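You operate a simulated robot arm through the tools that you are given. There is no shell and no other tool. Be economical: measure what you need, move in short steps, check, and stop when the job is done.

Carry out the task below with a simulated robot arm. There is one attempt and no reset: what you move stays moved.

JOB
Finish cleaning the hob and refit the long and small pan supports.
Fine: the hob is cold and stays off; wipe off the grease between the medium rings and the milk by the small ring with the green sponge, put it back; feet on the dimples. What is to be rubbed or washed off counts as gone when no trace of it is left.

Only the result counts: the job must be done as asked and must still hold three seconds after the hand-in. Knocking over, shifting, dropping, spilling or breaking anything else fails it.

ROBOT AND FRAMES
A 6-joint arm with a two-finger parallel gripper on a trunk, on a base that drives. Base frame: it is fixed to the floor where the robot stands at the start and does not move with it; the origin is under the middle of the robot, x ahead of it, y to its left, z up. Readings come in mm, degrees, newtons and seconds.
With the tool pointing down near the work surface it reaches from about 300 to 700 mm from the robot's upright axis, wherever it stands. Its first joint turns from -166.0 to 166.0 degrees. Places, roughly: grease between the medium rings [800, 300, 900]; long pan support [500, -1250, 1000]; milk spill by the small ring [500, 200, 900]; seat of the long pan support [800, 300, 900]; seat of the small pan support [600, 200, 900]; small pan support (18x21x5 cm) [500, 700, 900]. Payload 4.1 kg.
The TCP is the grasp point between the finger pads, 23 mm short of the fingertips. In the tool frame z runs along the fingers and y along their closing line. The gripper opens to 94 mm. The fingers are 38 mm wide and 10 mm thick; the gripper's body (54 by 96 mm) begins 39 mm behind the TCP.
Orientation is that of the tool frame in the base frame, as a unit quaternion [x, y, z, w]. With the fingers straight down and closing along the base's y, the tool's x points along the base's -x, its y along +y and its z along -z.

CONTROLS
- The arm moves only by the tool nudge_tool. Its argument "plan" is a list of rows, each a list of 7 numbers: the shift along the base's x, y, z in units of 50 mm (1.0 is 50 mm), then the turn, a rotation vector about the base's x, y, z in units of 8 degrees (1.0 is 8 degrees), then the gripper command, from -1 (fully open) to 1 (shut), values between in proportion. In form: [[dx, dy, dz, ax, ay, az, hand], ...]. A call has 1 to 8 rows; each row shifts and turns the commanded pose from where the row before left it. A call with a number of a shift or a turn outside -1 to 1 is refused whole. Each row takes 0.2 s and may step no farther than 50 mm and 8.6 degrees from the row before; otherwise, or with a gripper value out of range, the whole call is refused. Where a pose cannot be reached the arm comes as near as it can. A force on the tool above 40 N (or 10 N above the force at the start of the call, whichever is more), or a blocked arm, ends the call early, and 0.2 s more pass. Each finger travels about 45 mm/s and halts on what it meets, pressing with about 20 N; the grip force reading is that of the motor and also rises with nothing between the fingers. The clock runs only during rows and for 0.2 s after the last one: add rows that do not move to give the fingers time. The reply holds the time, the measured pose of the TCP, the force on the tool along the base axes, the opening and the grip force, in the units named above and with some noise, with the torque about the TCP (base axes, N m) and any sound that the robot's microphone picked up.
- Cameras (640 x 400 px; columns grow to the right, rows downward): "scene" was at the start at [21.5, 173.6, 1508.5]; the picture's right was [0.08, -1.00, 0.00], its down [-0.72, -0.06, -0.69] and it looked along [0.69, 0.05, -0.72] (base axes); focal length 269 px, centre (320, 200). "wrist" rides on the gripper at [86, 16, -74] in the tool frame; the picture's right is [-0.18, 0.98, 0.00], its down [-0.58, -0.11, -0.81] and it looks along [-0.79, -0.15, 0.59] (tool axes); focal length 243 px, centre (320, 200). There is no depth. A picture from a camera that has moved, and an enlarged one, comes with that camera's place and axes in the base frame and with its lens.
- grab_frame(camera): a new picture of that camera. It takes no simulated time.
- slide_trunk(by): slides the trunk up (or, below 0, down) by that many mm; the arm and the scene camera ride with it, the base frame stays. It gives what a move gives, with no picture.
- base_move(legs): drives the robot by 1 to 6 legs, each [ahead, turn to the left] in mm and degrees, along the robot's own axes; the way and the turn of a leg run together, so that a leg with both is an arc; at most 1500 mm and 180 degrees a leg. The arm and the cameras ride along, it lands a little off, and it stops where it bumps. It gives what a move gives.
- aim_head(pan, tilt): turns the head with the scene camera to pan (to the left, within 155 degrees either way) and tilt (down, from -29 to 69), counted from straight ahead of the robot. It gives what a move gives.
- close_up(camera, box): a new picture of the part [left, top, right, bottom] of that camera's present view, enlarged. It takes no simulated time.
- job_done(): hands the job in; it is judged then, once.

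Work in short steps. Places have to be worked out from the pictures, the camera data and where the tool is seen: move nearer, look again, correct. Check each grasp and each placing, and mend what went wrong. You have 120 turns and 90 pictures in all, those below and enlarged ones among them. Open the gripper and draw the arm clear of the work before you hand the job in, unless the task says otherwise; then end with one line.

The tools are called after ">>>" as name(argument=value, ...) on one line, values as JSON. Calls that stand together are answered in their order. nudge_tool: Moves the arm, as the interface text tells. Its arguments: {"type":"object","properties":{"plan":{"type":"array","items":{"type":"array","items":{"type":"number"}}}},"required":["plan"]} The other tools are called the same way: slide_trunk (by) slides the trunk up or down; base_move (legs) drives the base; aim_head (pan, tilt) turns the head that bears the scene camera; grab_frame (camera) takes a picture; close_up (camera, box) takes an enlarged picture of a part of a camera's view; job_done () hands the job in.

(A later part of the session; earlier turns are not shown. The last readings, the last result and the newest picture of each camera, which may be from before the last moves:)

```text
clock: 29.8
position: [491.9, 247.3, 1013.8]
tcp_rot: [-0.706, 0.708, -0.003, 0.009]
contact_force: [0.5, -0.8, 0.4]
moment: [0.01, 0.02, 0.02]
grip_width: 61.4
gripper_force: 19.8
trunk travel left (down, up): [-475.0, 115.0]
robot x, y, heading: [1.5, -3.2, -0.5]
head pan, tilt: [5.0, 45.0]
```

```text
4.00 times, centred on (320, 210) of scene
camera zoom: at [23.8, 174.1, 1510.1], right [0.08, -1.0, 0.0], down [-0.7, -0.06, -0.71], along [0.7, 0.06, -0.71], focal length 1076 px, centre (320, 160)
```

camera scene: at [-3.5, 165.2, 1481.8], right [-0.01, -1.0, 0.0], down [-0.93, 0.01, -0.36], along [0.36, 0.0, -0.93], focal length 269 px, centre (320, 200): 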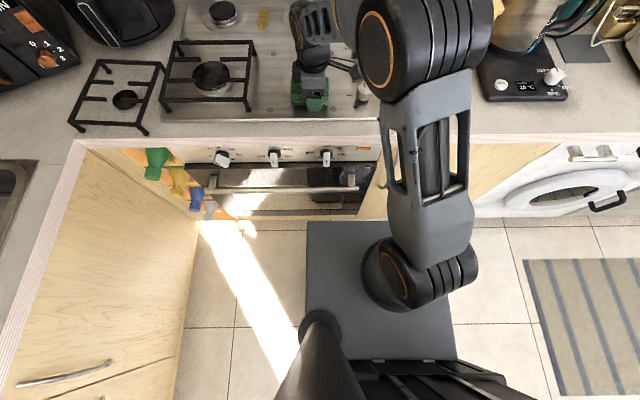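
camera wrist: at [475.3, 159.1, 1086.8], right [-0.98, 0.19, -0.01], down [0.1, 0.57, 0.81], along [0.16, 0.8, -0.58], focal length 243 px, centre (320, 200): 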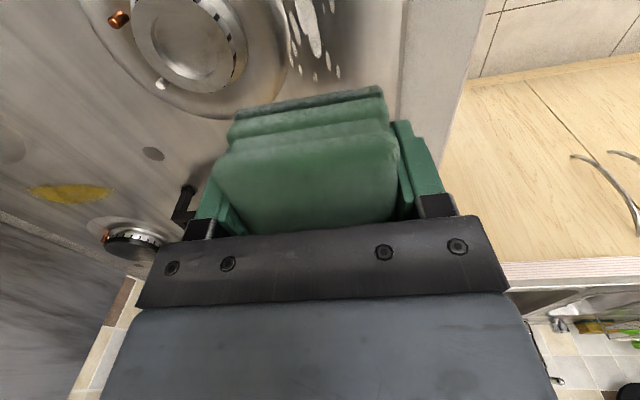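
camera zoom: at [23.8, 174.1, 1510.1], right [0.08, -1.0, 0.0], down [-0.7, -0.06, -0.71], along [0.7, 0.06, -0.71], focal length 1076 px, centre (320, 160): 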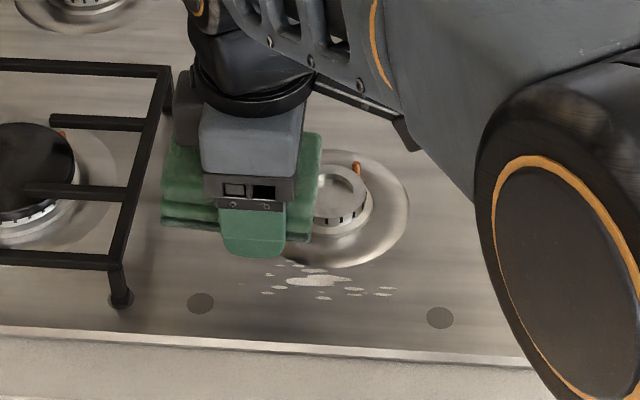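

The numbers fit a hob surface at z≈919: the fingertips, not the sponge, are touching since the sponge slid up a few mm. I'll set the sponge down here on the flat metal and regrip it higher.

>>> nudge_tool(plan=[[-0.3, 0, -0.5, 0.08, -0.08, 0, 1], [0, 0, -0.5, 0, 0, 0, 1], [0, 0, -0.3, 0, 0, 0, 1]])

>>> nudge_tool(plan=[[0, 0, -0.07, 0, 0, 0, 1], [0, 0, 0, 0, 0, 0, 0.3], [0, 0, 0, 0, 0, 0, -0.1], [0, 0, 0, 0, 0, 0, -0.6], [0, 0, 0.1, 0, 0, 0, -0.6], [0, 0, 0.25, 0, 0, 0, -0.6]])

>>> grab_frame(camera="wrist")

>>> close_up(camera="scene", box=[240, 160, 400, 260])

```text
clock: 30.6
position: [477.3, 247.0, 947.3]
tcp_rot: [-0.706, 0.708, -0.003, 0.016]
contact_force: [-0.5, 0.4, 0.4]
moment: [0.02, 0.0, 0.0]
grip_width: 61.3
gripper_force: 20.2
trunk travel left (down, up): [-475.0, 115.0]
robot x, y, heading: [2.8, -3.6, -0.7]
head pan, tilt: [5.0, 45.0]
```

```text
clock: 32.0
position: [477.2, 247.4, 962.9]
tcp_rot: [-0.706, 0.708, -0.003, 0.018]
contact_force: [0.2, 0.3, 0.2]
moment: [-0.03, -0.04, -0.01]
grip_width: 75.2
gripper_force: 0.1
trunk travel left (down, up): [-475.0, 115.0]
robot x, y, heading: [-3.3, 1.2, -0.5]
head pan, tilt: [5.0, 45.0]
```

```text
55 pictures are left
camera wrist: at [460.3, 157.8, 1034.4], right [-0.98, 0.19, -0.02], down [0.09, 0.56, 0.82], along [0.17, 0.8, -0.57], focal length 243 px, centre (320, 200)
```

wrist: 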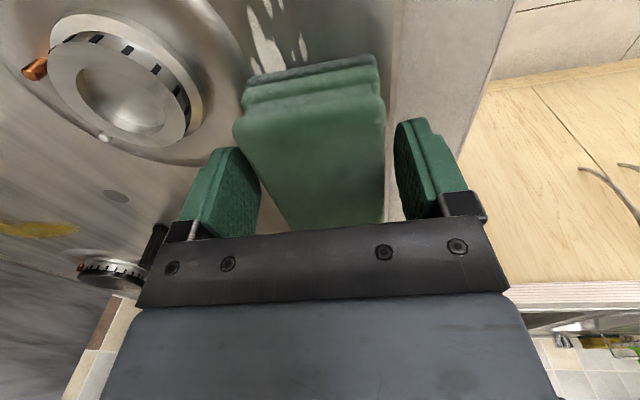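

```text
4.00 times, centred on (320, 210) of scene
camera zoom: at [23.9, 174.2, 1510.2], right [0.08, -1.0, 0.0], down [-0.7, -0.06, -0.71], along [0.7, 0.06, -0.71], focal length 1076 px, centre (320, 160)
```

zoom: 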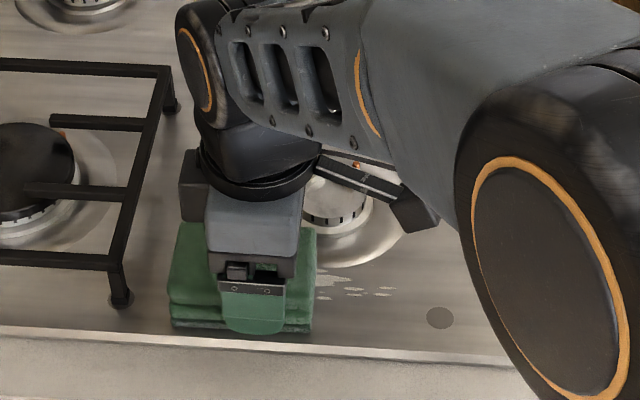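

Sponge sits on the hob. I level the tool, centre a bit, and regrip with fingertips ~19 mm above the hob.

>>> nudge_tool(plan=[[0, 0.1, -0.02, -0.18, 0.18, 0, -0.6], [0, 0, 0, 0, 0, 0, 0.2], [0, 0, 0, 0, 0, 0, 1], [0, 0, 0, 0, 0, 0, 1], [0, 0, 0, 0, 0, 0, 1], [0, 0, 0.3, 0, 0, 0, 1], [0, 0, 0.3, 0, 0, 0, 1]])

>>> grab_frame(camera="wrist")

```text
clock: 33.6
position: [478.1, 251.9, 991.8]
tcp_rot: [-0.707, 0.707, -0.003, -0.001]
contact_force: [-0.6, -0.2, 0.0]
moment: [-0.03, -0.03, 0.0]
grip_width: 61.3
gripper_force: 19.7
trunk travel left (down, up): [-475.0, 115.0]
robot x, y, heading: [2.0, -1.8, -0.4]
head pan, tilt: [5.0, 45.0]
```

```text
53 pictures are left
camera wrist: at [461.9, 164.9, 1066.2], right [-0.98, 0.19, 0.0], down [0.11, 0.59, 0.8], along [0.15, 0.79, -0.6], focal length 243 px, centre (320, 200)
```

wrist: 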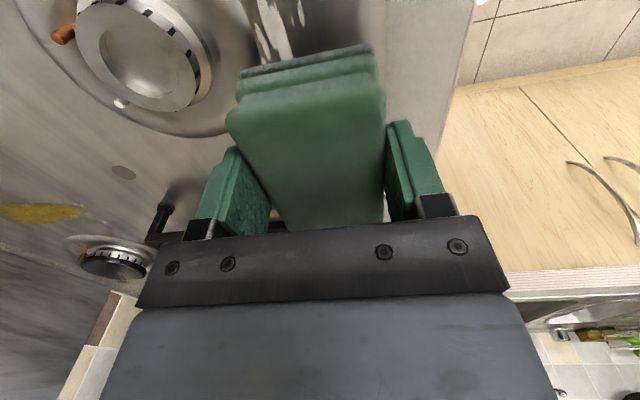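

Regripped. I move over the milk at x≈484 and lower to contact.

>>> nudge_tool(plan=[[0.12, -0.1, -0.3, 0, 0, 0, 1], [0, 0, -0.24, 0, 0, 0, 1]])

>>> nudge_tool(plan=[[0, 0, -0.06, 0, 0, 0, 1]])

```text
clock: 34.2
position: [483.1, 246.0, 965.2]
tcp_rot: [-0.706, 0.708, -0.003, -0.001]
contact_force: [0.6, 0.1, -0.1]
moment: [-0.01, 0.0, 0.0]
grip_width: 61.1
gripper_force: 19.9
trunk travel left (down, up): [-475.0, 115.0]
robot x, y, heading: [-3.2, 4.1, -0.5]
head pan, tilt: [5.0, 45.0]
```

```text
clock: 34.6
position: [483.4, 247.5, 961.7]
tcp_rot: [-0.707, 0.707, -0.002, -0.001]
contact_force: [-0.5, -0.3, 0.6]
moment: [0.0, -0.01, 0.02]
grip_width: 61.3
gripper_force: 19.8
trunk travel left (down, up): [-475.0, 115.0]
robot x, y, heading: [0.3, -0.2, -0.6]
head pan, tilt: [5.0, 45.0]
```

>>> nudge_tool(plan=[[0, 0, -0.03, 0, 0, 0, 1]])

>>> nudge_tool(plan=[[0, 0, -0.02, 0, 0, 0, 1]])

```text
clock: 35.0
position: [482.9, 246.6, 961.3]
tcp_rot: [-0.706, 0.708, -0.003, 0.001]
contact_force: [-0.8, -0.9, 8.2]
moment: [-0.14, 0.2, 0.09]
grip_width: 61.1
gripper_force: 19.9
trunk travel left (down, up): [-475.0, 115.0]
robot x, y, heading: [-0.5, -0.6, -0.4]
head pan, tilt: [5.0, 45.0]
```

```text
clock: 35.4
position: [482.9, 247.5, 961.9]
tcp_rot: [-0.706, 0.708, -0.003, 0.001]
contact_force: [-0.9, -1.5, 17.2]
moment: [-0.24, 0.33, 0.06]
grip_width: 61.3
gripper_force: 20.0
trunk travel left (down, up): [-475.0, 115.0]
robot x, y, heading: [-0.3, 1.2, -0.6]
head pan, tilt: [5.0, 45.0]
```

Sponge contact at 17 N. I sweep slowly toward −y.

>>> nudge_tool(plan=[[0, -0.1, 0, 0, 0, 0, 1], [0, -0.2, 0, 0, 0, 0, 1], [0, -0.25, 0, 0, 0, 0, 1], [0, -0.25, 0, 0, 0, 0, 1], [0, -0.25, 0, 0, 0, 0, 1], [0, -0.25, 0, 0, 0, 0, 1], [0, -0.25, 0, 0, 0, 0, 1], [0, -0.2, 0, 0, 0, 0, 1]])

>>> close_up(camera="scene", box=[240, 160, 400, 260])

```text
clock: 37.2
position: [482.9, 160.6, 960.9]
tcp_rot: [-0.706, 0.708, -0.004, 0.0]
contact_force: [-0.1, 8.1, 24.2]
moment: [0.15, 0.04, -0.02]
grip_width: 61.3
gripper_force: 19.9
trunk travel left (down, up): [-475.0, 115.0]
robot x, y, heading: [1.5, 3.0, -0.3]
head pan, tilt: [5.0, 45.0]
```

```text
4.00 times, centred on (320, 210) of scene
camera zoom: at [22.0, 174.9, 1510.2], right [0.08, -1.0, 0.0], down [-0.7, -0.06, -0.71], along [0.71, 0.06, -0.71], focal length 1076 px, centre (320, 160)
```

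zoom: 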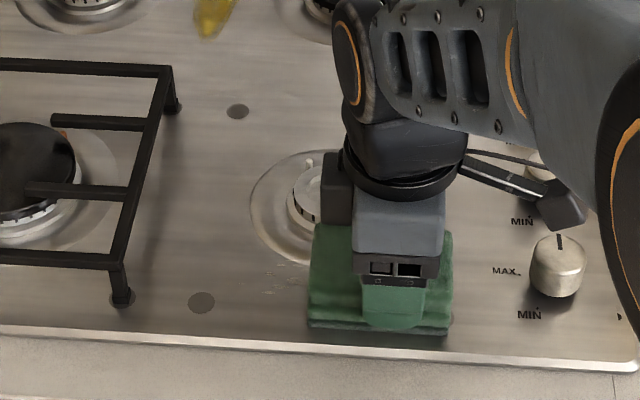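

Now it wipes well; only a faint trace is left. I sweep back at a slightly larger x.

>>> nudge_tool(plan=[[0.12, 0.1, 0, 0, 0, 0, 1], [0, 0.25, 0, 0, 0, 0, 1], [0, 0.25, 0, 0, 0, 0, 1], [0, 0.25, 0, 0, 0, 0, 1], [0, 0.25, 0, 0, 0, 0, 1], [0, 0.25, 0, 0, 0, 0, 1], [0, 0.25, 0, 0, 0, 0, 1], [0, 0.25, 0, 0, 0, 0, 1]])

>>> nudge_tool(plan=[[0.1, -0.1, 0, 0, 0, 0, 1], [0, -0.25, 0, 0, 0, 0, 1], [0, -0.25, 0, 0, 0, 0, 1], [0, -0.25, 0, 0, 0, 0, 1], [0, -0.25, 0, 0, 0, 0, 1], [0, -0.25, 0, 0, 0, 0, 1], [0, -0.2, 0, 0, 0, 0, 1]])

>>> close_up(camera="scene", box=[270, 195, 350, 245])

```text
clock: 39.0
position: [490.1, 253.2, 958.4]
tcp_rot: [-0.707, 0.707, -0.003, -0.001]
contact_force: [-0.4, -3.4, 10.6]
moment: [-0.05, -0.02, 0.05]
grip_width: 61.1
gripper_force: 20.4
trunk travel left (down, up): [-475.0, 115.0]
robot x, y, heading: [2.7, -0.1, -0.5]
head pan, tilt: [5.0, 45.0]
```

```text
clock: 40.6
position: [493.7, 175.4, 959.0]
tcp_rot: [-0.707, 0.708, -0.004, -0.001]
contact_force: [-0.1, 3.3, 12.9]
moment: [0.21, 0.07, -0.01]
grip_width: 61.0
gripper_force: 20.0
trunk travel left (down, up): [-475.0, 115.0]
robot x, y, heading: [0.4, 1.5, -0.5]
head pan, tilt: [5.0, 45.0]
```

```text
8.00 times, centred on (310, 220) of scene
camera zoom: at [23.0, 174.5, 1510.2], right [0.08, -1.0, 0.0], down [-0.7, -0.06, -0.71], along [0.71, 0.06, -0.71], focal length 2153 px, centre (400, 40)
```

zoom: 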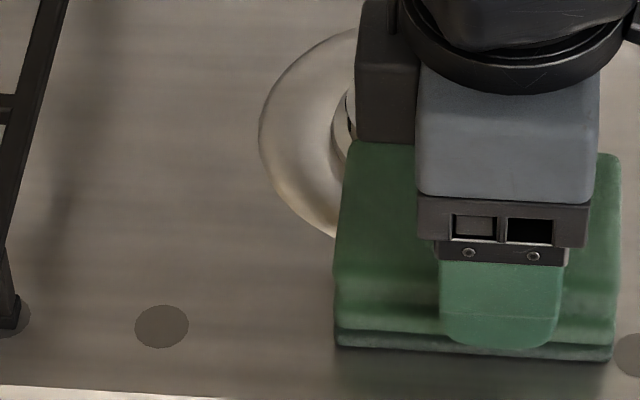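

The left part is clean. One more return stroke, then I lift and swing aside to check the whole spot.

>>> nudge_tool(plan=[[0.1, 0.1, 0, 0, 0, 0, 1], [0, 0.25, 0, 0, 0, 0, 1], [0, 0.25, 0, 0, 0, 0, 1], [0, 0.25, 0, 0, 0, 0, 1], [0, 0.25, 0, 0, 0, 0, 1], [0, 0.25, 0, 0, 0, 0, 1], [0, 0.2, 0, 0, 0, 0, 1], [0, 0, 0.3, 0, 0, 0, 1]])

>>> nudge_tool(plan=[[0, 0, 0.6, 0, 0, 0, 1], [-0.5, 0, 0.6, 0, 0, 0, 1], [-0.5, 0, 0.6, 0, 0, 0, 1], [-0.5, 0, 0.6, 0, 0, 0, 1]])

>>> grab_frame(camera="wrist")

>>> close_up(camera="scene", box=[200, 130, 400, 255])

```text
clock: 42.4
position: [499.0, 254.2, 971.8]
tcp_rot: [0.707, -0.707, 0.003, 0.001]
contact_force: [0.0, 0.4, 0.2]
moment: [0.02, -0.01, 0.03]
grip_width: 61.2
gripper_force: 19.9
trunk travel left (down, up): [-475.0, 115.0]
robot x, y, heading: [-1.5, 1.1, -0.3]
head pan, tilt: [5.0, 45.0]
```

```text
clock: 43.4
position: [422.9, 253.5, 1093.7]
tcp_rot: [-0.707, 0.707, -0.002, -0.001]
contact_force: [-0.3, -0.1, -0.3]
moment: [-0.03, -0.02, 0.01]
grip_width: 61.4
gripper_force: 19.6
trunk travel left (down, up): [-475.0, 115.0]
robot x, y, heading: [0.6, 0.0, -0.5]
head pan, tilt: [5.0, 45.0]
```

```text
50 pictures are left
camera wrist: at [408.1, 164.9, 1168.9], right [-0.98, 0.19, 0.0], down [0.11, 0.59, 0.8], along [0.15, 0.79, -0.6], focal length 243 px, centre (320, 200)
```

wrist: 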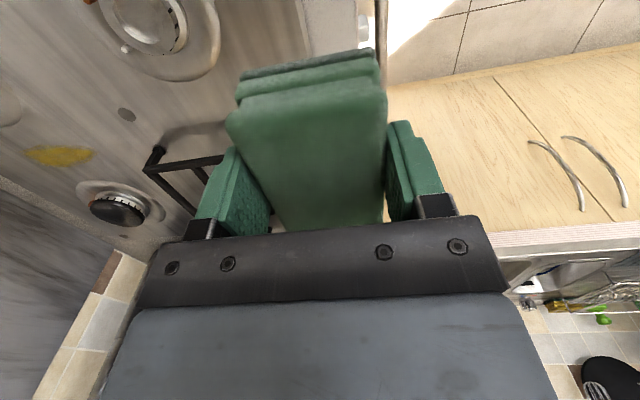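

```text
3.20 times, centred on (300, 192) of scene
camera zoom: at [23.7, 174.1, 1510.1], right [0.08, -1.0, 0.0], down [-0.7, -0.06, -0.71], along [0.7, 0.06, -0.71], focal length 861 px, centre (384, 224)
```

zoom: 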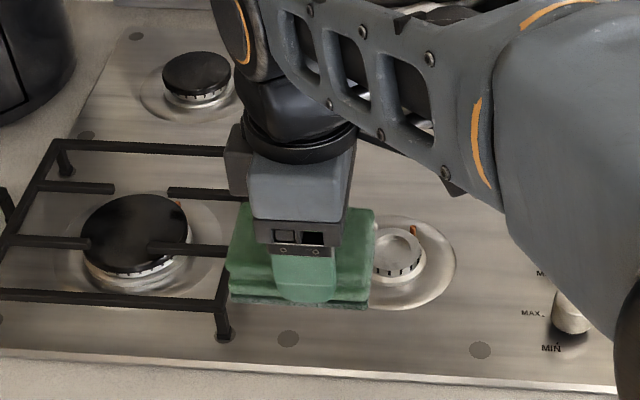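

The milk is gone. The grease needs the robot moved left; I retract the arm to front-right and look behind before driving back.

>>> nudge_tool(plan=[[-0.2, -0.83, 0.16, 0, 0, 0, 1], [-0.2, -0.83, 0.16, 0, 0, 0, 1], [-0.2, -0.83, 0.16, 0, 0, 0, 1], [-0.2, -0.83, 0.16, 0, 0, 0, 1], [-0.2, -0.83, 0.16, 0, 0, 0, 1], [-0.2, -0.83, 0.16, 0, 0, 0, 1], [-0.2, -0.83, 0.16, 0, 0, 0, 1], [-0.2, -0.83, 0.16, 0, 0, 0, 1]])

>>> close_up(camera="scene", box=[200, 130, 400, 255])

>>> aim_head(pan=150, tilt=35)

>>> grab_frame(camera="scene")

```text
clock: 45.2
position: [344.0, -80.5, 1157.5]
tcp_rot: [-0.706, 0.708, -0.002, -0.001]
contact_force: [-0.7, -0.8, 0.1]
moment: [0.01, 0.04, 0.03]
grip_width: 60.9
gripper_force: 19.5
trunk travel left (down, up): [-475.0, 115.0]
robot x, y, heading: [-1.5, -2.9, -0.5]
head pan, tilt: [5.0, 45.0]
```

```text
3.20 times, centred on (300, 192) of scene
camera zoom: at [23.9, 173.9, 1510.2], right [0.08, -1.0, 0.0], down [-0.7, -0.06, -0.71], along [0.7, 0.06, -0.71], focal length 861 px, centre (384, 224)
```

zoom: 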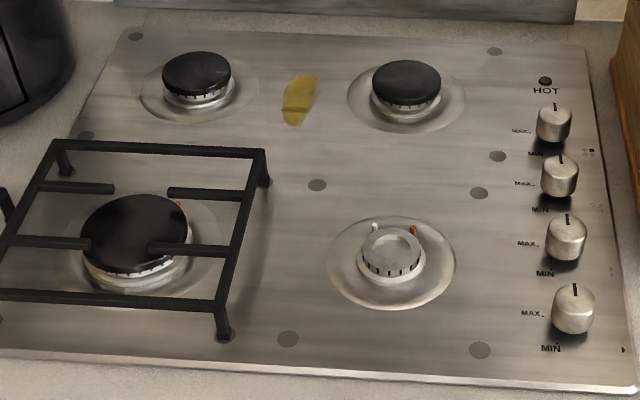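

```text
clock: 47.5
position: [344.0, -78.8, 1158.2]
tcp_rot: [-0.706, 0.708, -0.002, -0.001]
contact_force: [-0.6, -0.4, 0.7]
moment: [0.02, -0.01, 0.0]
grip_width: 61.0
gripper_force: 20.0
trunk travel left (down, up): [-475.0, 115.0]
robot x, y, heading: [2.2, -1.4, -0.3]
head pan, tilt: [150.0, 35.0]
```

```text
47 pictures are left
camera scene: at [-133.0, 212.5, 1525.0], right [0.51, 0.86, 0.0], down [0.49, -0.29, -0.82], along [-0.71, 0.42, -0.57], focal length 269 px, centre (320, 200)
```

scene: 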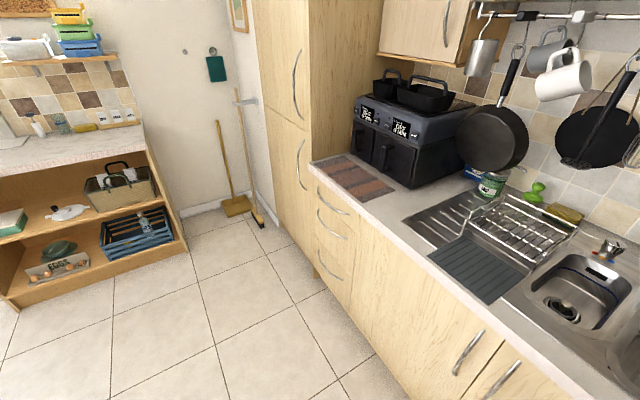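

Milk is clean and the floor behind is free. I drive back, sidestep left by ~300, and come forward again.

>>> base_move(legs=[[-400, 0], [0, 45], [420, 0], [0, -44.6], [150, 0]])

>>> aim_head(pan=0, tilt=60)

>>> grab_frame(camera="scene")

```text
clock: 57.2
position: [397.7, 222.1, 1158.2]
tcp_rot: [0.71, -0.704, 0.003, 0.002]
contact_force: [0.4, -0.5, -0.5]
moment: [0.01, 0.04, 0.0]
grip_width: 61.1
gripper_force: 19.9
trunk travel left (down, up): [-475.0, 115.0]
robot x, y, heading: [50.7, 298.1, 0.0]
head pan, tilt: [150.0, 35.0]
```

```text
clock: 59.6
position: [396.5, 222.9, 1157.5]
tcp_rot: [0.71, -0.704, 0.003, 0.001]
contact_force: [0.4, -0.3, -0.4]
moment: [0.0, 0.0, 0.01]
grip_width: 61.4
gripper_force: 20.1
trunk travel left (down, up): [-475.0, 115.0]
robot x, y, heading: [52.7, 297.8, 0.1]
head pan, tilt: [0.0, 60.0]
```

```text
46 pictures are left
camera scene: at [60.5, 465.0, 1490.7], right [0.0, -1.0, 0.0], down [-0.87, 0.0, -0.5], along [0.5, 0.0, -0.87], focal length 269 px, centre (320, 200)
```

scene: 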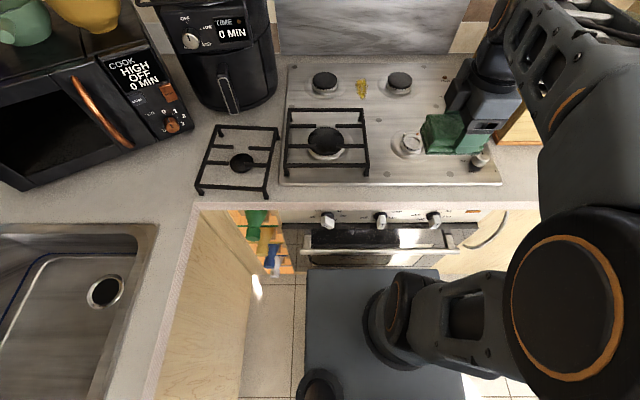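

Robot is at (52,298). There's ~40 mm before the oven handle; I go ahead 25 mm and reach the arm out over the rear of the hob.

>>> base_move(legs=[[25, 0]])

>>> nudge_tool(plan=[[0.75, 0.22, -0.3, 0, 0, 0, 1], [0.75, 0.22, -0.3, 0, 0, 0, 1], [0.75, 0.22, -0.3, 0, 0, 0, 1], [0.75, 0.22, -0.3, 0, 0, 0, 1], [0.75, 0.22, -0.3, 0, 0, 0, 1], [0.75, 0.22, -0.3, 0, 0, 0, 1], [0.75, 0.22, -0.3, 0, 0, 0, 1], [0.75, 0.22, -0.3, 0, 0, 0, 1]])

```text
clock: 60.4
position: [422.9, 222.2, 1157.1]
tcp_rot: [0.71, -0.704, 0.003, 0.0]
contact_force: [-0.1, -0.5, -0.4]
moment: [0.01, -0.02, -0.04]
grip_width: 61.1
gripper_force: 20.0
trunk travel left (down, up): [-475.0, 115.0]
robot x, y, heading: [74.9, 297.0, 0.1]
head pan, tilt: [0.0, 60.0]
```

```text
clock: 62.2
position: [724.8, 309.5, 1037.4]
tcp_rot: [0.71, -0.704, 0.002, 0.001]
contact_force: [-0.5, 0.1, 0.3]
moment: [-0.02, -0.02, 0.01]
grip_width: 61.2
gripper_force: 20.1
trunk travel left (down, up): [-475.0, 115.0]
robot x, y, heading: [76.9, 297.8, 0.1]
head pan, tilt: [0.0, 60.0]
```

>>> nudge_tool(plan=[[0.5, 0.2, -0.3, 0, 0, -0.06, 1], [0.5, 0.2, -0.3, 0, 0, 0, 1], [0, 0, -0.3, 0, 0, 0, 1]])

>>> close_up(camera="scene", box=[280, 40, 480, 165])

>>> grab_frame(camera="wrist")

```text
clock: 63.0
position: [773.3, 331.4, 992.5]
tcp_rot: [0.707, -0.707, 0.003, 0.001]
contact_force: [-1.0, 1.0, -0.4]
moment: [-0.01, -0.02, 0.0]
grip_width: 61.3
gripper_force: 19.8
trunk travel left (down, up): [-475.0, 115.0]
robot x, y, heading: [75.1, 301.3, 0.3]
head pan, tilt: [0.0, 60.0]
```

```text
3.20 times, centred on (380, 102) of scene
camera zoom: at [85.9, 465.1, 1490.7], right [0.0, -1.0, 0.0], down [-0.87, 0.0, -0.5], along [0.5, 0.0, -0.87], focal length 861 px, centre (128, 512)
```

zoom: 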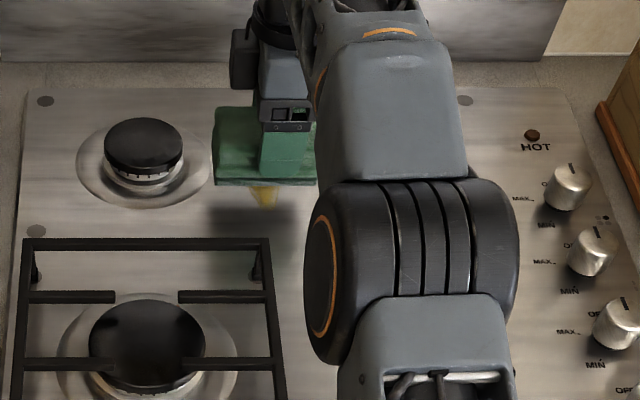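

```text
44 pictures are left
camera wrist: at [758.1, 242.7, 1066.9], right [-0.98, 0.18, 0.0], down [0.11, 0.59, 0.8], along [0.15, 0.79, -0.6], focal length 243 px, centre (320, 200)
```

wrist: 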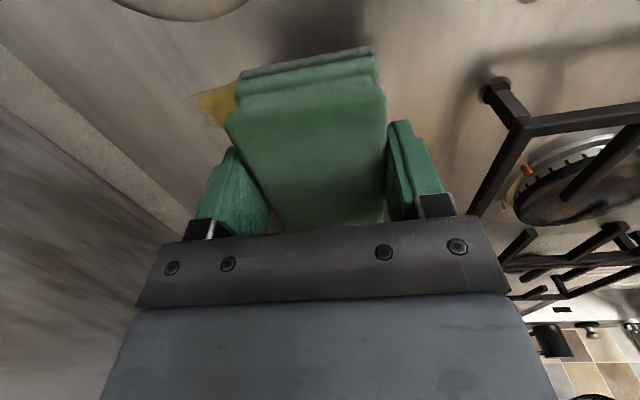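

Grease front end is at x≈755. I shift y −6 and descend to contact.

>>> nudge_tool(plan=[[-0.1, -0.12, -0.3, 0, 0, 0, 1], [0, 0, -0.26, 0, 0, 0, 1]])

>>> nudge_tool(plan=[[0, 0, -0.08, 0, 0, 0, 1]])

>>> nudge_tool(plan=[[0, 0, -0.04, 0, 0, 0, 1]])

```text
clock: 63.6
position: [768.2, 324.0, 963.1]
tcp_rot: [0.707, -0.707, 0.004, 0.001]
contact_force: [-0.7, 1.2, -0.1]
moment: [0.02, 0.0, 0.01]
grip_width: 61.2
gripper_force: 19.6
trunk travel left (down, up): [-475.0, 115.0]
robot x, y, heading: [77.7, 292.1, -0.0]
head pan, tilt: [0.0, 60.0]
```

```text
clock: 64.0
position: [768.1, 323.9, 960.1]
tcp_rot: [-0.707, 0.707, -0.002, -0.002]
contact_force: [-0.1, -0.2, -1.2]
moment: [0.02, 0.02, -0.01]
grip_width: 61.3
gripper_force: 19.5
trunk travel left (down, up): [-475.0, 115.0]
robot x, y, heading: [79.3, 294.8, -0.1]
head pan, tilt: [0.0, 60.0]
```

```text
clock: 64.4
position: [767.8, 325.0, 958.2]
tcp_rot: [-0.707, 0.707, -0.003, -0.001]
contact_force: [0.8, 0.5, 2.2]
moment: [0.07, 0.11, -0.03]
grip_width: 60.9
gripper_force: 20.2
trunk travel left (down, up): [-475.0, 115.0]
robot x, y, heading: [81.9, 298.0, 0.1]
head pan, tilt: [0.0, 60.0]
```

Light contact; I press 1.5 mm more and stroke along +x in small steps.

>>> nudge_tool(plan=[[0, 0, -0.03, 0, 0, 0, 1], [0.2, 0, 0, 0, 0, 0, 1], [0.25, 0, 0, 0, 0, 0, 1], [0.25, 0, 0, 0, 0, 0, 1], [0.25, 0, 0, 0, 0, 0, 1], [0.25, 0, 0, 0, 0, 0, 1]])

>>> close_up(camera="scene", box=[310, 50, 430, 125])

```text
clock: 65.8
position: [782.7, 325.2, 958.9]
tcp_rot: [-0.707, 0.708, -0.004, -0.001]
contact_force: [-0.9, 0.9, 16.6]
moment: [0.11, 0.27, -0.01]
grip_width: 61.2
gripper_force: 20.0
out of reach, approached as far as the arm can: row 3, 4, 5, 6
trunk travel left (down, up): [-475.0, 115.0]
robot x, y, heading: [79.4, 297.2, -0.2]
head pan, tilt: [0.0, 60.0]
```

```text
5.33 times, centred on (370, 88) of scene
camera zoom: at [83.9, 465.2, 1490.8], right [0.0, -1.0, 0.0], down [-0.87, 0.0, -0.5], along [0.5, 0.0, -0.87], focal length 1435 px, centre (53, 800)
```

zoom: 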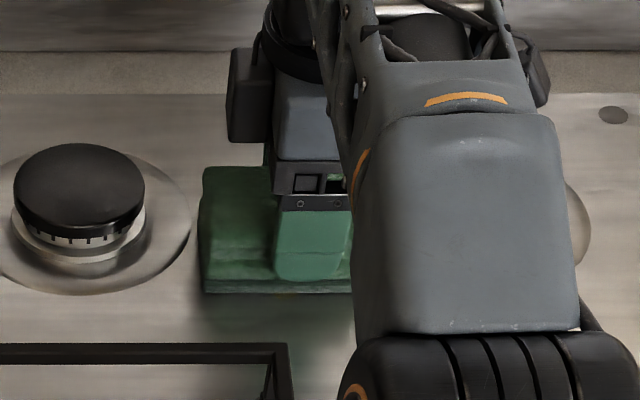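

The arm's reach ends at x≈783. I raise the trunk (shoulder nearer wrist height gives more reach), then come down again further out.

>>> slide_trunk(by=110)

>>> nudge_tool(plan=[[0.2, 0, -0.6, 0, 0, 0, 1], [0.2, 0, -0.6, 0, 0, 0, 1], [0.2, 0, -0.4, 0, 0, 0, 1], [0.2, 0, -0.2, 0, 0, 0, 1]])

```text
clock: 67.2
position: [784.0, 324.3, 1065.3]
tcp_rot: [-0.707, 0.707, -0.003, -0.001]
contact_force: [0.0, 0.5, -0.5]
moment: [-0.02, -0.01, 0.03]
grip_width: 61.2
gripper_force: 20.5
trunk travel left (down, up): [-585.0, 5.0]
robot x, y, heading: [75.3, 296.6, 0.3]
head pan, tilt: [0.0, 60.0]
```

```text
clock: 68.2
position: [790.4, 322.5, 978.9]
tcp_rot: [0.707, -0.707, 0.002, 0.001]
contact_force: [-0.6, 0.4, -0.6]
moment: [-0.03, 0.0, 0.0]
grip_width: 61.1
gripper_force: 19.9
out of reach, approached as far as the arm can: row 1, 2, 3, 4
trunk travel left (down, up): [-585.0, 5.0]
robot x, y, heading: [78.5, 296.8, -0.1]
head pan, tilt: [0.0, 60.0]
```

Only a little gained. I look down to see whether the base can get closer.

>>> aim_head(pan=0, tilt=69)

>>> grab_frame(camera="scene")

```text
clock: 68.9
position: [790.5, 323.5, 980.1]
tcp_rot: [-0.707, 0.707, -0.003, 0.0]
contact_force: [0.0, -1.2, -0.6]
moment: [-0.02, 0.0, 0.01]
grip_width: 61.3
gripper_force: 20.1
trunk travel left (down, up): [-585.0, 5.0]
robot x, y, heading: [78.5, 295.2, 0.1]
head pan, tilt: [0.0, 68.8]
```

```text
42 pictures are left
camera scene: at [75.1, 465.1, 1591.3], right [0.0, -1.0, 0.0], down [-0.93, 0.0, -0.36], along [0.36, 0.0, -0.93], focal length 269 px, centre (320, 200)
```

scene: 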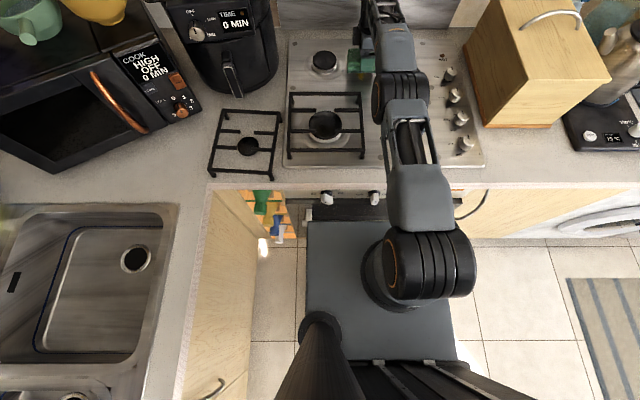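

The deck now rides above the oven handle, so there's room for ~30 mm more. I creep ahead.

>>> base_move(legs=[[30, 0]])

```text
clock: 69.8
position: [821.3, 323.3, 980.3]
tcp_rot: [-0.707, 0.707, -0.002, -0.001]
contact_force: [0.1, -0.3, 0.0]
moment: [0.0, 0.02, 0.0]
grip_width: 61.1
gripper_force: 20.3
trunk travel left (down, up): [-585.0, 5.0]
robot x, y, heading: [110.9, 297.5, 0.3]
head pan, tilt: [0.0, 68.8]
```

No bump. Another 15 mm is safe (knobs at x≈367, deck front ≈339).

>>> base_move(legs=[[15, 0]])

>>> nudge_tool(plan=[[-0.1, 0, -0.2, 0, 0, 0, 1], [-0.1, 0, -0.16, 0, 0, 0, 1]])

>>> nudge_tool(plan=[[0, 0, -0.06, 0, 0, 0, 1]])

```text
clock: 70.5
position: [835.8, 323.4, 978.9]
tcp_rot: [0.707, -0.707, 0.002, 0.001]
contact_force: [-0.6, 0.3, 0.6]
moment: [0.01, 0.01, 0.0]
grip_width: 61.3
gripper_force: 19.6
trunk travel left (down, up): [-585.0, 5.0]
robot x, y, heading: [124.9, 297.2, 0.4]
head pan, tilt: [0.0, 68.8]
```

```text
clock: 71.1
position: [825.3, 324.5, 961.1]
tcp_rot: [0.707, -0.707, 0.003, 0.0]
contact_force: [0.1, 0.2, -0.2]
moment: [-0.01, 0.0, 0.01]
grip_width: 61.3
gripper_force: 19.8
trunk travel left (down, up): [-585.0, 5.0]
robot x, y, heading: [127.6, 295.7, -0.1]
head pan, tilt: [0.0, 68.8]
```

```text
clock: 71.5
position: [825.9, 323.3, 959.3]
tcp_rot: [-0.707, 0.707, -0.003, -0.001]
contact_force: [0.4, 0.0, 0.7]
moment: [0.03, 0.01, 0.01]
grip_width: 61.3
gripper_force: 20.3
trunk travel left (down, up): [-585.0, 5.0]
robot x, y, heading: [120.9, 299.7, 0.1]
head pan, tilt: [0.0, 68.8]
```

Near contact; I press down ~3 mm and stroke back toward the robot.

>>> nudge_tool(plan=[[0, 0, -0.04, 0, 0, 0, 1], [0.08, 0, -0.02, 0, 0, 0, 1], [-0.15, 0, 0, 0, 0, 0, 1], [-0.25, 0, 0, 0, 0, 0, 1], [-0.25, 0, 0, 0, 0, 0, 1], [-0.25, 0, 0, 0, 0, 0, 1], [-0.25, 0, 0, 0, 0, 0, 1], [-0.15, 0, 0, 0, 0, 0, 1]])

>>> nudge_tool(plan=[[0.15, 0, 0, 0, 0, 0, 1], [0.25, 0, 0, 0, 0, 0, 1], [0.25, 0, 0, 0, 0, 0, 1], [0.25, 0, 0, 0, 0, 0, 1], [0.25, 0, 0, 0, 0, 0, 1], [0.1, 0, 0, 0, 0, 0, 1]])

>>> close_up(camera="scene", box=[270, 20, 430, 120])

```text
clock: 73.3
position: [765.5, 322.6, 958.3]
tcp_rot: [0.707, -0.707, 0.004, 0.0]
contact_force: [7.4, -0.6, 20.5]
moment: [0.0, 0.0, -0.03]
grip_width: 61.3
gripper_force: 19.6
trunk travel left (down, up): [-585.0, 5.0]
robot x, y, heading: [124.1, 298.9, -0.0]
head pan, tilt: [0.0, 68.8]
```

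```text
clock: 74.7
position: [825.5, 322.8, 957.6]
tcp_rot: [-0.707, 0.707, -0.004, 0.0]
contact_force: [-9.6, -0.2, 20.4]
moment: [0.0, 0.37, 0.01]
grip_width: 61.3
gripper_force: 19.8
trunk travel left (down, up): [-585.0, 5.0]
robot x, y, heading: [121.9, 295.3, -0.1]
head pan, tilt: [0.0, 68.8]
```

```text
4.00 times, centred on (350, 70) of scene
camera zoom: at [116.8, 465.1, 1591.4], right [0.0, -1.0, 0.0], down [-0.93, 0.0, -0.36], along [0.36, 0.0, -0.93], focal length 1076 px, centre (200, 720)
```

zoom: 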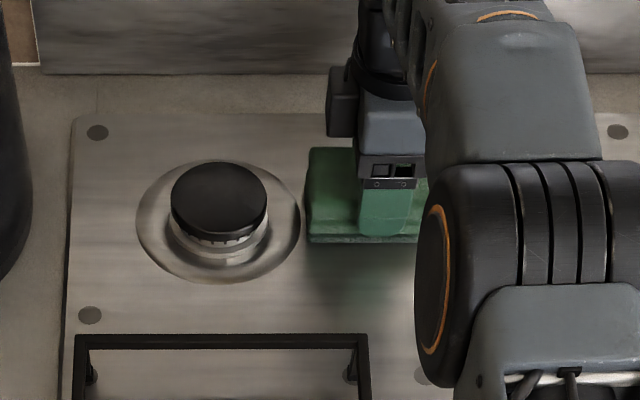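

Good, even 20 N strokes. One more stroke reaching to x≈838 and back with a small y offset, then lift and view.

>>> nudge_tool(plan=[[0.2, 0, 0, 0, 0, 0, 1], [0, 0.12, 0, 0, 0, 0, 1], [-0.3, 0, 0, 0, 0, 0, 1], [-0.3, 0, 0, 0, 0, 0, 1], [-0.3, 0, 0, 0, 0, 0, 1], [-0.3, 0, 0, 0, 0, 0, 1], [-0.3, 0, 0, 0, 0, 0, 1], [0, 0, 0.3, 0, 0, 0, 1]])

>>> nudge_tool(plan=[[-0.2, 0, 0.7, 0, 0, 0, 1], [-0.5, 0, 0.7, 0, 0, 0, 1], [-0.8, 0, 0.4, 0, 0, 0, 1], [-0.9, 0, 0, 0, 0, 0, 1], [-0.9, 0, 0, 0, 0, 0, 1]])

>>> close_up(camera="scene", box=[270, 20, 430, 120])

>>> grab_frame(camera="wrist")

```text
clock: 76.5
position: [760.7, 328.0, 970.1]
tcp_rot: [0.707, -0.707, 0.001, 0.002]
contact_force: [0.6, -0.2, 0.0]
moment: [-0.02, 0.0, 0.01]
grip_width: 61.1
gripper_force: 19.8
trunk travel left (down, up): [-585.0, 5.0]
robot x, y, heading: [123.9, 297.6, 0.2]
head pan, tilt: [0.0, 68.8]
```

```text
clock: 77.7
position: [596.1, 329.2, 1062.9]
tcp_rot: [0.708, -0.706, 0.003, 0.001]
contact_force: [0.1, 0.0, -1.1]
moment: [-0.01, 0.03, 0.02]
grip_width: 61.1
gripper_force: 20.2
trunk travel left (down, up): [-585.0, 5.0]
robot x, y, heading: [122.2, 301.1, 0.4]
head pan, tilt: [0.0, 68.8]
```

```text
4.00 times, centred on (350, 70) of scene
camera zoom: at [119.6, 465.1, 1591.3], right [0.0, -1.0, 0.0], down [-0.93, 0.0, -0.36], along [0.36, 0.0, -0.93], focal length 1076 px, centre (200, 720)
```

zoom: 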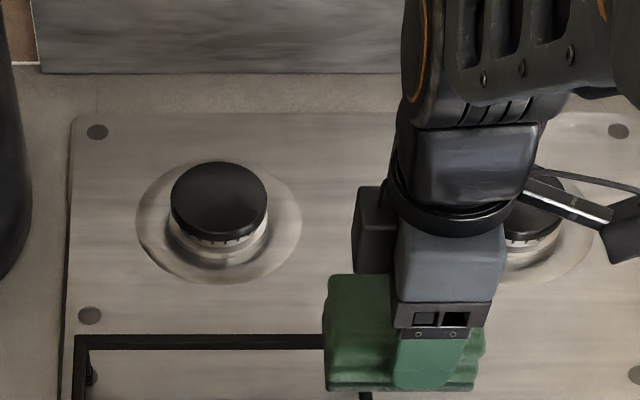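

```text
39 pictures are left
camera wrist: at [581.0, 241.3, 1136.6], right [-0.98, 0.18, 0.0], down [0.11, 0.59, 0.8], along [0.15, 0.79, -0.6], focal length 243 px, centre (320, 200)
```

wrist: 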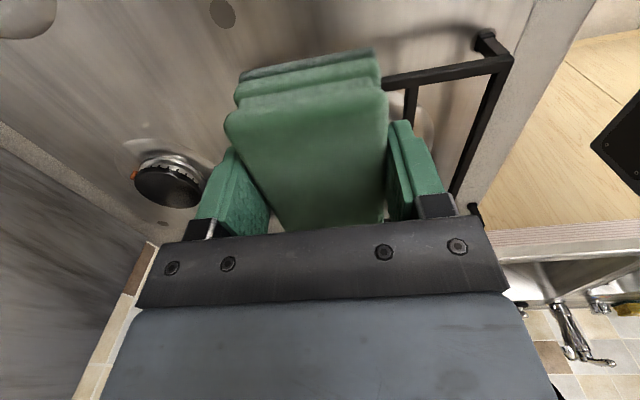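

The grease looks gone. I back up 75 mm; from there sponge home and both small-support places are in reach. Checking the cleaned hob from there.

>>> base_move(legs=[[-75, 0]])

>>> nudge_tool(plan=[[-0.2, -0.9, 0.1, 0, 0, 0, 1], [-0.2, -0.9, 0.1, 0, 0, 0, 1], [-0.1, -0.9, 0, 0, 0, 0, 1], [0, -0.98, 0, 0, 0, 0, 1], [0, -0.98, 0, 0, 0, 0, 1], [0, -0.98, 0, 0, 0, -0.2, 1], [0, -0.98, 0, 0, 0, -0.2, 1], [0, -0.9, 0, 0, 0, -0.2, 1]])

>>> aim_head(pan=-8, tilt=50)

>>> grab_frame(camera="scene")

```text
clock: 78.8
position: [521.8, 330.3, 1061.7]
tcp_rot: [0.707, -0.707, 0.003, 0.0]
contact_force: [-0.2, -0.5, -0.2]
moment: [0.01, -0.03, 0.01]
grip_width: 61.0
gripper_force: 20.2
trunk travel left (down, up): [-585.0, 5.0]
robot x, y, heading: [49.2, 295.8, -0.1]
head pan, tilt: [0.0, 68.8]
```

```text
clock: 80.6
position: [498.1, -49.8, 1071.2]
tcp_rot: [-0.677, 0.736, -0.002, -0.001]
contact_force: [0.5, -0.6, 0.3]
moment: [0.0, 0.01, -0.01]
grip_width: 60.9
gripper_force: 20.1
trunk travel left (down, up): [-585.0, 5.0]
robot x, y, heading: [50.4, 296.2, 0.3]
head pan, tilt: [0.0, 68.8]
```

```text
clock: 81.4
position: [499.0, -48.5, 1071.1]
tcp_rot: [-0.677, 0.736, -0.002, -0.001]
contact_force: [0.0, -0.8, 0.0]
moment: [0.02, 0.0, -0.01]
grip_width: 60.9
gripper_force: 20.4
trunk travel left (down, up): [-585.0, 5.0]
robot x, y, heading: [46.7, 298.3, -0.1]
head pan, tilt: [-8.0, 50.0]
```

```text
38 pictures are left
camera scene: at [65.5, 454.3, 1613.2], right [-0.14, -0.99, 0.0], down [-0.76, 0.1, -0.64], along [0.64, -0.09, -0.77], focal length 269 px, centre (320, 200)
```

scene: 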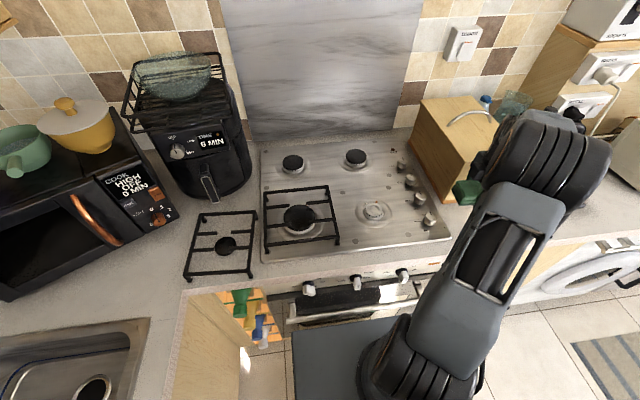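

Hob looks clean. I zoom to confirm and bring the sponge over its home.

>>> close_up(camera="scene", box=[250, 130, 410, 230])

>>> nudge_tool(plan=[[-0.16, -0.85, 0, 0, 0, 0, 1], [-0.17, -0.85, -0.3, 0, 0, 0, 1], [0, -0.05, -0.7, 0, 0, 0, 1], [0, 0, -0.7, 0, 0, 0, 1], [0, 0, -0.5, 0, 0, 0, 1]])

>>> nudge_tool(plan=[[0, 0, -0.1, 0, 0, 0, 1]])

>>> nudge_tool(plan=[[0, 0, -0.08, 0, 0, 0, 1]])

```text
4.00 times, centred on (330, 180) of scene
camera zoom: at [65.5, 454.3, 1613.2], right [-0.14, -0.99, 0.0], down [-0.76, 0.1, -0.64], along [0.64, -0.09, -0.77], focal length 1076 px, centre (280, 280)
```

zoom: 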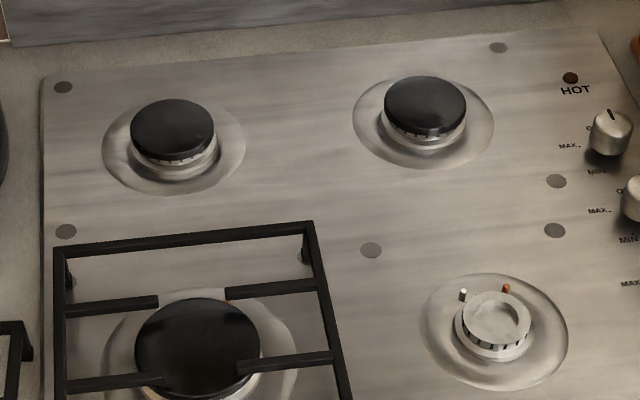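

```text
clock: 82.6
position: [480.5, -135.6, 960.6]
tcp_rot: [-0.678, 0.735, -0.003, -0.001]
contact_force: [0.4, 0.0, -0.5]
moment: [-0.02, 0.02, 0.03]
grip_width: 61.2
gripper_force: 19.8
trunk travel left (down, up): [-585.0, 5.0]
robot x, y, heading: [46.0, 297.9, 0.3]
head pan, tilt: [-8.0, 50.0]
```

```text
clock: 83.0
position: [481.3, -135.3, 955.7]
tcp_rot: [-0.678, 0.735, -0.003, -0.001]
contact_force: [-0.4, 0.0, -0.4]
moment: [-0.01, 0.02, 0.03]
grip_width: 61.5
gripper_force: 20.2
trunk travel left (down, up): [-585.0, 5.0]
robot x, y, heading: [48.3, 298.0, 0.2]
head pan, tilt: [-8.0, 50.0]
```

```text
clock: 83.4
position: [480.0, -134.6, 952.0]
tcp_rot: [-0.677, 0.736, -0.003, -0.001]
contact_force: [0.1, -0.3, -0.2]
moment: [-0.01, -0.02, -0.01]
grip_width: 61.5
gripper_force: 20.2
trunk travel left (down, up): [-585.0, 5.0]
robot x, y, heading: [50.8, 296.7, 0.2]
head pan, tilt: [-8.0, 50.0]
```

Hob spotless. I lower the last millimetres until contact.

>>> nudge_tool(plan=[[0.03, -0.03, -0.06, 0, 0, 0, 1]])

>>> nudge_tool(plan=[[0, 0, -0.05, 0, 0, 0, 1]])

```text
clock: 83.8
position: [482.7, -136.2, 950.5]
tcp_rot: [-0.678, 0.735, -0.003, 0.0]
contact_force: [-0.2, -0.2, 0.6]
moment: [0.05, 0.0, -0.04]
grip_width: 61.2
gripper_force: 20.1
trunk travel left (down, up): [-585.0, 5.0]
robot x, y, heading: [46.1, 298.8, -0.0]
head pan, tilt: [-8.0, 50.0]
```

```text
clock: 84.2
position: [482.4, -135.8, 949.1]
tcp_rot: [-0.678, 0.735, -0.004, 0.0]
contact_force: [-0.3, 1.5, 14.4]
moment: [0.53, 0.13, -0.04]
grip_width: 61.3
gripper_force: 20.3
trunk travel left (down, up): [-585.0, 5.0]
robot x, y, heading: [45.4, 296.3, 0.1]
head pan, tilt: [-8.0, 50.0]
```

Contact with the counter (≈909). I release and lift away.

>>> nudge_tool(plan=[[0, 0, 0.02, 0, 0, 0, 0.3], [0, 0, 0, 0, 0, 0, -0.2], [0, 0, 0, 0, 0, 0, -0.8], [0, 0, 0, 0, 0, 0, -0.8], [0, 0, 0.4, 0, 0, 0, -0.8], [0, 0, 0.8, 0, 0, 0, -0.8], [0, 0.2, 0.9, 0, 0, 0, -0.8]])

>>> grab_frame(camera="wrist")

```text
clock: 85.8
position: [481.5, -125.8, 1053.2]
tcp_rot: [-0.677, 0.736, -0.003, 0.0]
contact_force: [-0.8, -0.9, -0.1]
moment: [0.01, 0.02, -0.01]
grip_width: 84.6
gripper_force: 0.0
trunk travel left (down, up): [-585.0, 5.0]
robot x, y, heading: [49.1, 297.0, 0.0]
head pan, tilt: [-8.0, 50.0]
```

```text
36 pictures are left
camera wrist: at [459.2, -212.2, 1128.1], right [-0.96, 0.26, 0.0], down [0.16, 0.57, 0.8], along [0.21, 0.77, -0.59], focal length 243 px, centre (320, 200)
```

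wrist: 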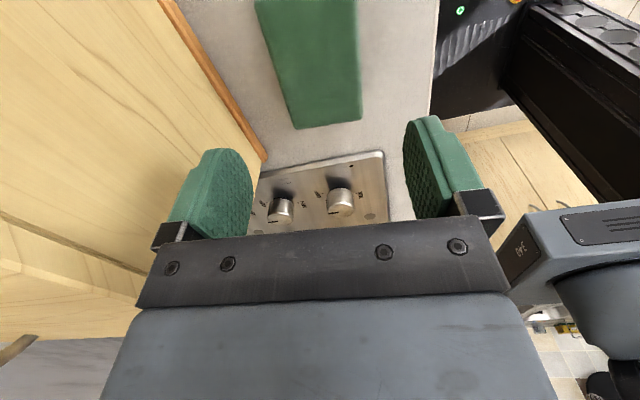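

The sponge ended ~17 mm too far in +y compared to its original place (it had slipped in the grip). I regrip and shift it back.

>>> nudge_tool(plan=[[0, 0, -0.9, 0, 0, 0, -0.8], [0, 0, -0.7, 0, 0, 0, -0.8], [0, 0, -0.44, 0, 0, 0, -0.8], [0, 0, 0, 0, 0, 0, 1], [0, 0, 0, 0, 0, 0, 1], [0, 0, 0, 0, 0, 0, 1], [0, 0, 0.2, 0, 0, 0, 1], [-0.05, -0.34, 0, 0, 0, 0, 1]])

>>> nudge_tool(plan=[[0, 0, -0.12, 0, 0, 0, 1], [0, 0, -0.08, 0, 0, 0, 1]])

```text
clock: 87.6
position: [478.3, -142.0, 960.4]
tcp_rot: [-0.678, 0.735, -0.002, -0.001]
contact_force: [0.5, -0.3, -0.2]
moment: [-0.01, -0.01, 0.02]
grip_width: 61.1
gripper_force: 20.1
trunk travel left (down, up): [-585.0, 5.0]
robot x, y, heading: [49.7, 299.1, 0.1]
head pan, tilt: [-8.0, 50.0]
```

```text
clock: 88.2
position: [479.2, -142.9, 951.9]
tcp_rot: [-0.678, 0.735, -0.003, 0.0]
contact_force: [-0.1, 0.3, 2.6]
moment: [0.01, 0.06, 0.01]
grip_width: 61.6
gripper_force: 19.8
trunk travel left (down, up): [-585.0, 5.0]
robot x, y, heading: [48.8, 298.6, 0.2]
head pan, tilt: [-8.0, 50.0]
```

Contact; release and lift, then travel left toward the small support at about (508,682).

>>> nudge_tool(plan=[[0, 0, 0.02, 0, 0, 0, 0.3], [0, 0, 0, 0, 0, 0, -0.2], [0, 0, 0, 0, 0, 0, -1], [0, 0, 0, 0, 0, 0, -1], [0, 0, 0.5, 0, 0, 0, -1], [0, 0, 0.9, 0, 0, 0, -1], [0, 0.2, 0.9, 0, 0, 0, -1], [0, 0.9, 0.3, 0, 0, 0.2, -1]])

>>> nudge_tool(plan=[[-0.1, 0.98, 0, 0, 0, 0.2, -1], [-0.1, 0.98, 0, 0, 0, 0.2, -1], [0, 0.98, 0, 0, 0, 0, -1], [0, 0.98, 0, 0, 0, 0, -1], [0, 0.98, 0, 0, 0, 0, -1], [0, 0.98, 0, 0, 0, 0, -1], [0, 0.98, 0, 0, 0, 0, -1], [0, 0.98, 0, 0, 0, 0, -1]])

>>> grab_frame(camera="scene")

```text
clock: 90.0
position: [480.8, -84.3, 1083.1]
tcp_rot: [-0.688, 0.726, -0.002, -0.001]
contact_force: [0.0, 0.3, -0.6]
moment: [-0.03, 0.01, -0.02]
grip_width: 94.0
gripper_force: 0.0
trunk travel left (down, up): [-585.0, 5.0]
robot x, y, heading: [47.0, 299.7, -0.1]
head pan, tilt: [-8.0, 50.0]
```

```text
clock: 91.8
position: [469.0, 304.7, 1080.0]
tcp_rot: [-0.707, 0.708, -0.001, -0.001]
contact_force: [-0.1, 0.0, -0.2]
moment: [-0.03, -0.01, -0.02]
grip_width: 94.4
gripper_force: 0.1
trunk travel left (down, up): [-585.0, 5.0]
robot x, y, heading: [45.8, 298.1, 0.1]
head pan, tilt: [-8.0, 50.0]
```

```text
35 pictures are left
camera scene: at [65.5, 455.0, 1613.2], right [-0.14, -0.99, 0.0], down [-0.76, 0.1, -0.64], along [0.64, -0.09, -0.77], focal length 269 px, centre (320, 200)
```

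scene: 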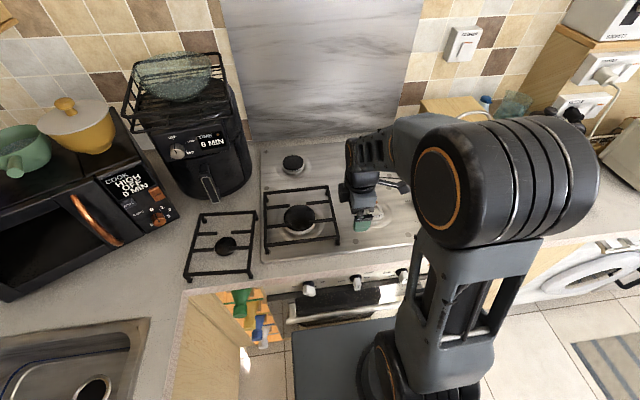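

I zoom on the small support to measure it precisely.

>>> close_up(camera="scene", box=[170, 200, 290, 290])

```text
4.44 times, centred on (230, 245) of scene
camera zoom: at [65.5, 455.0, 1613.2], right [-0.14, -0.99, 0.0], down [-0.76, 0.1, -0.64], along [0.64, -0.09, -0.77], focal length 1196 px, centre (720, 0)
```

zoom: 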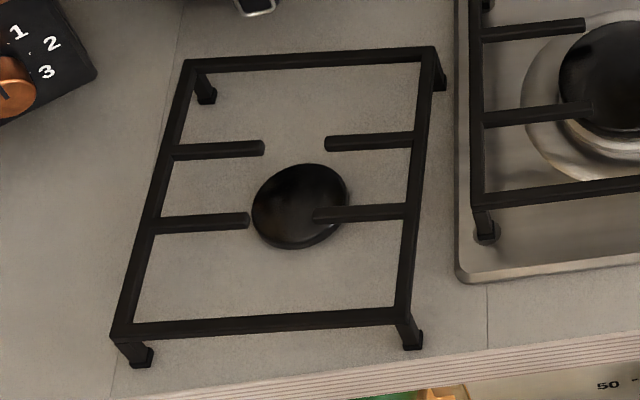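

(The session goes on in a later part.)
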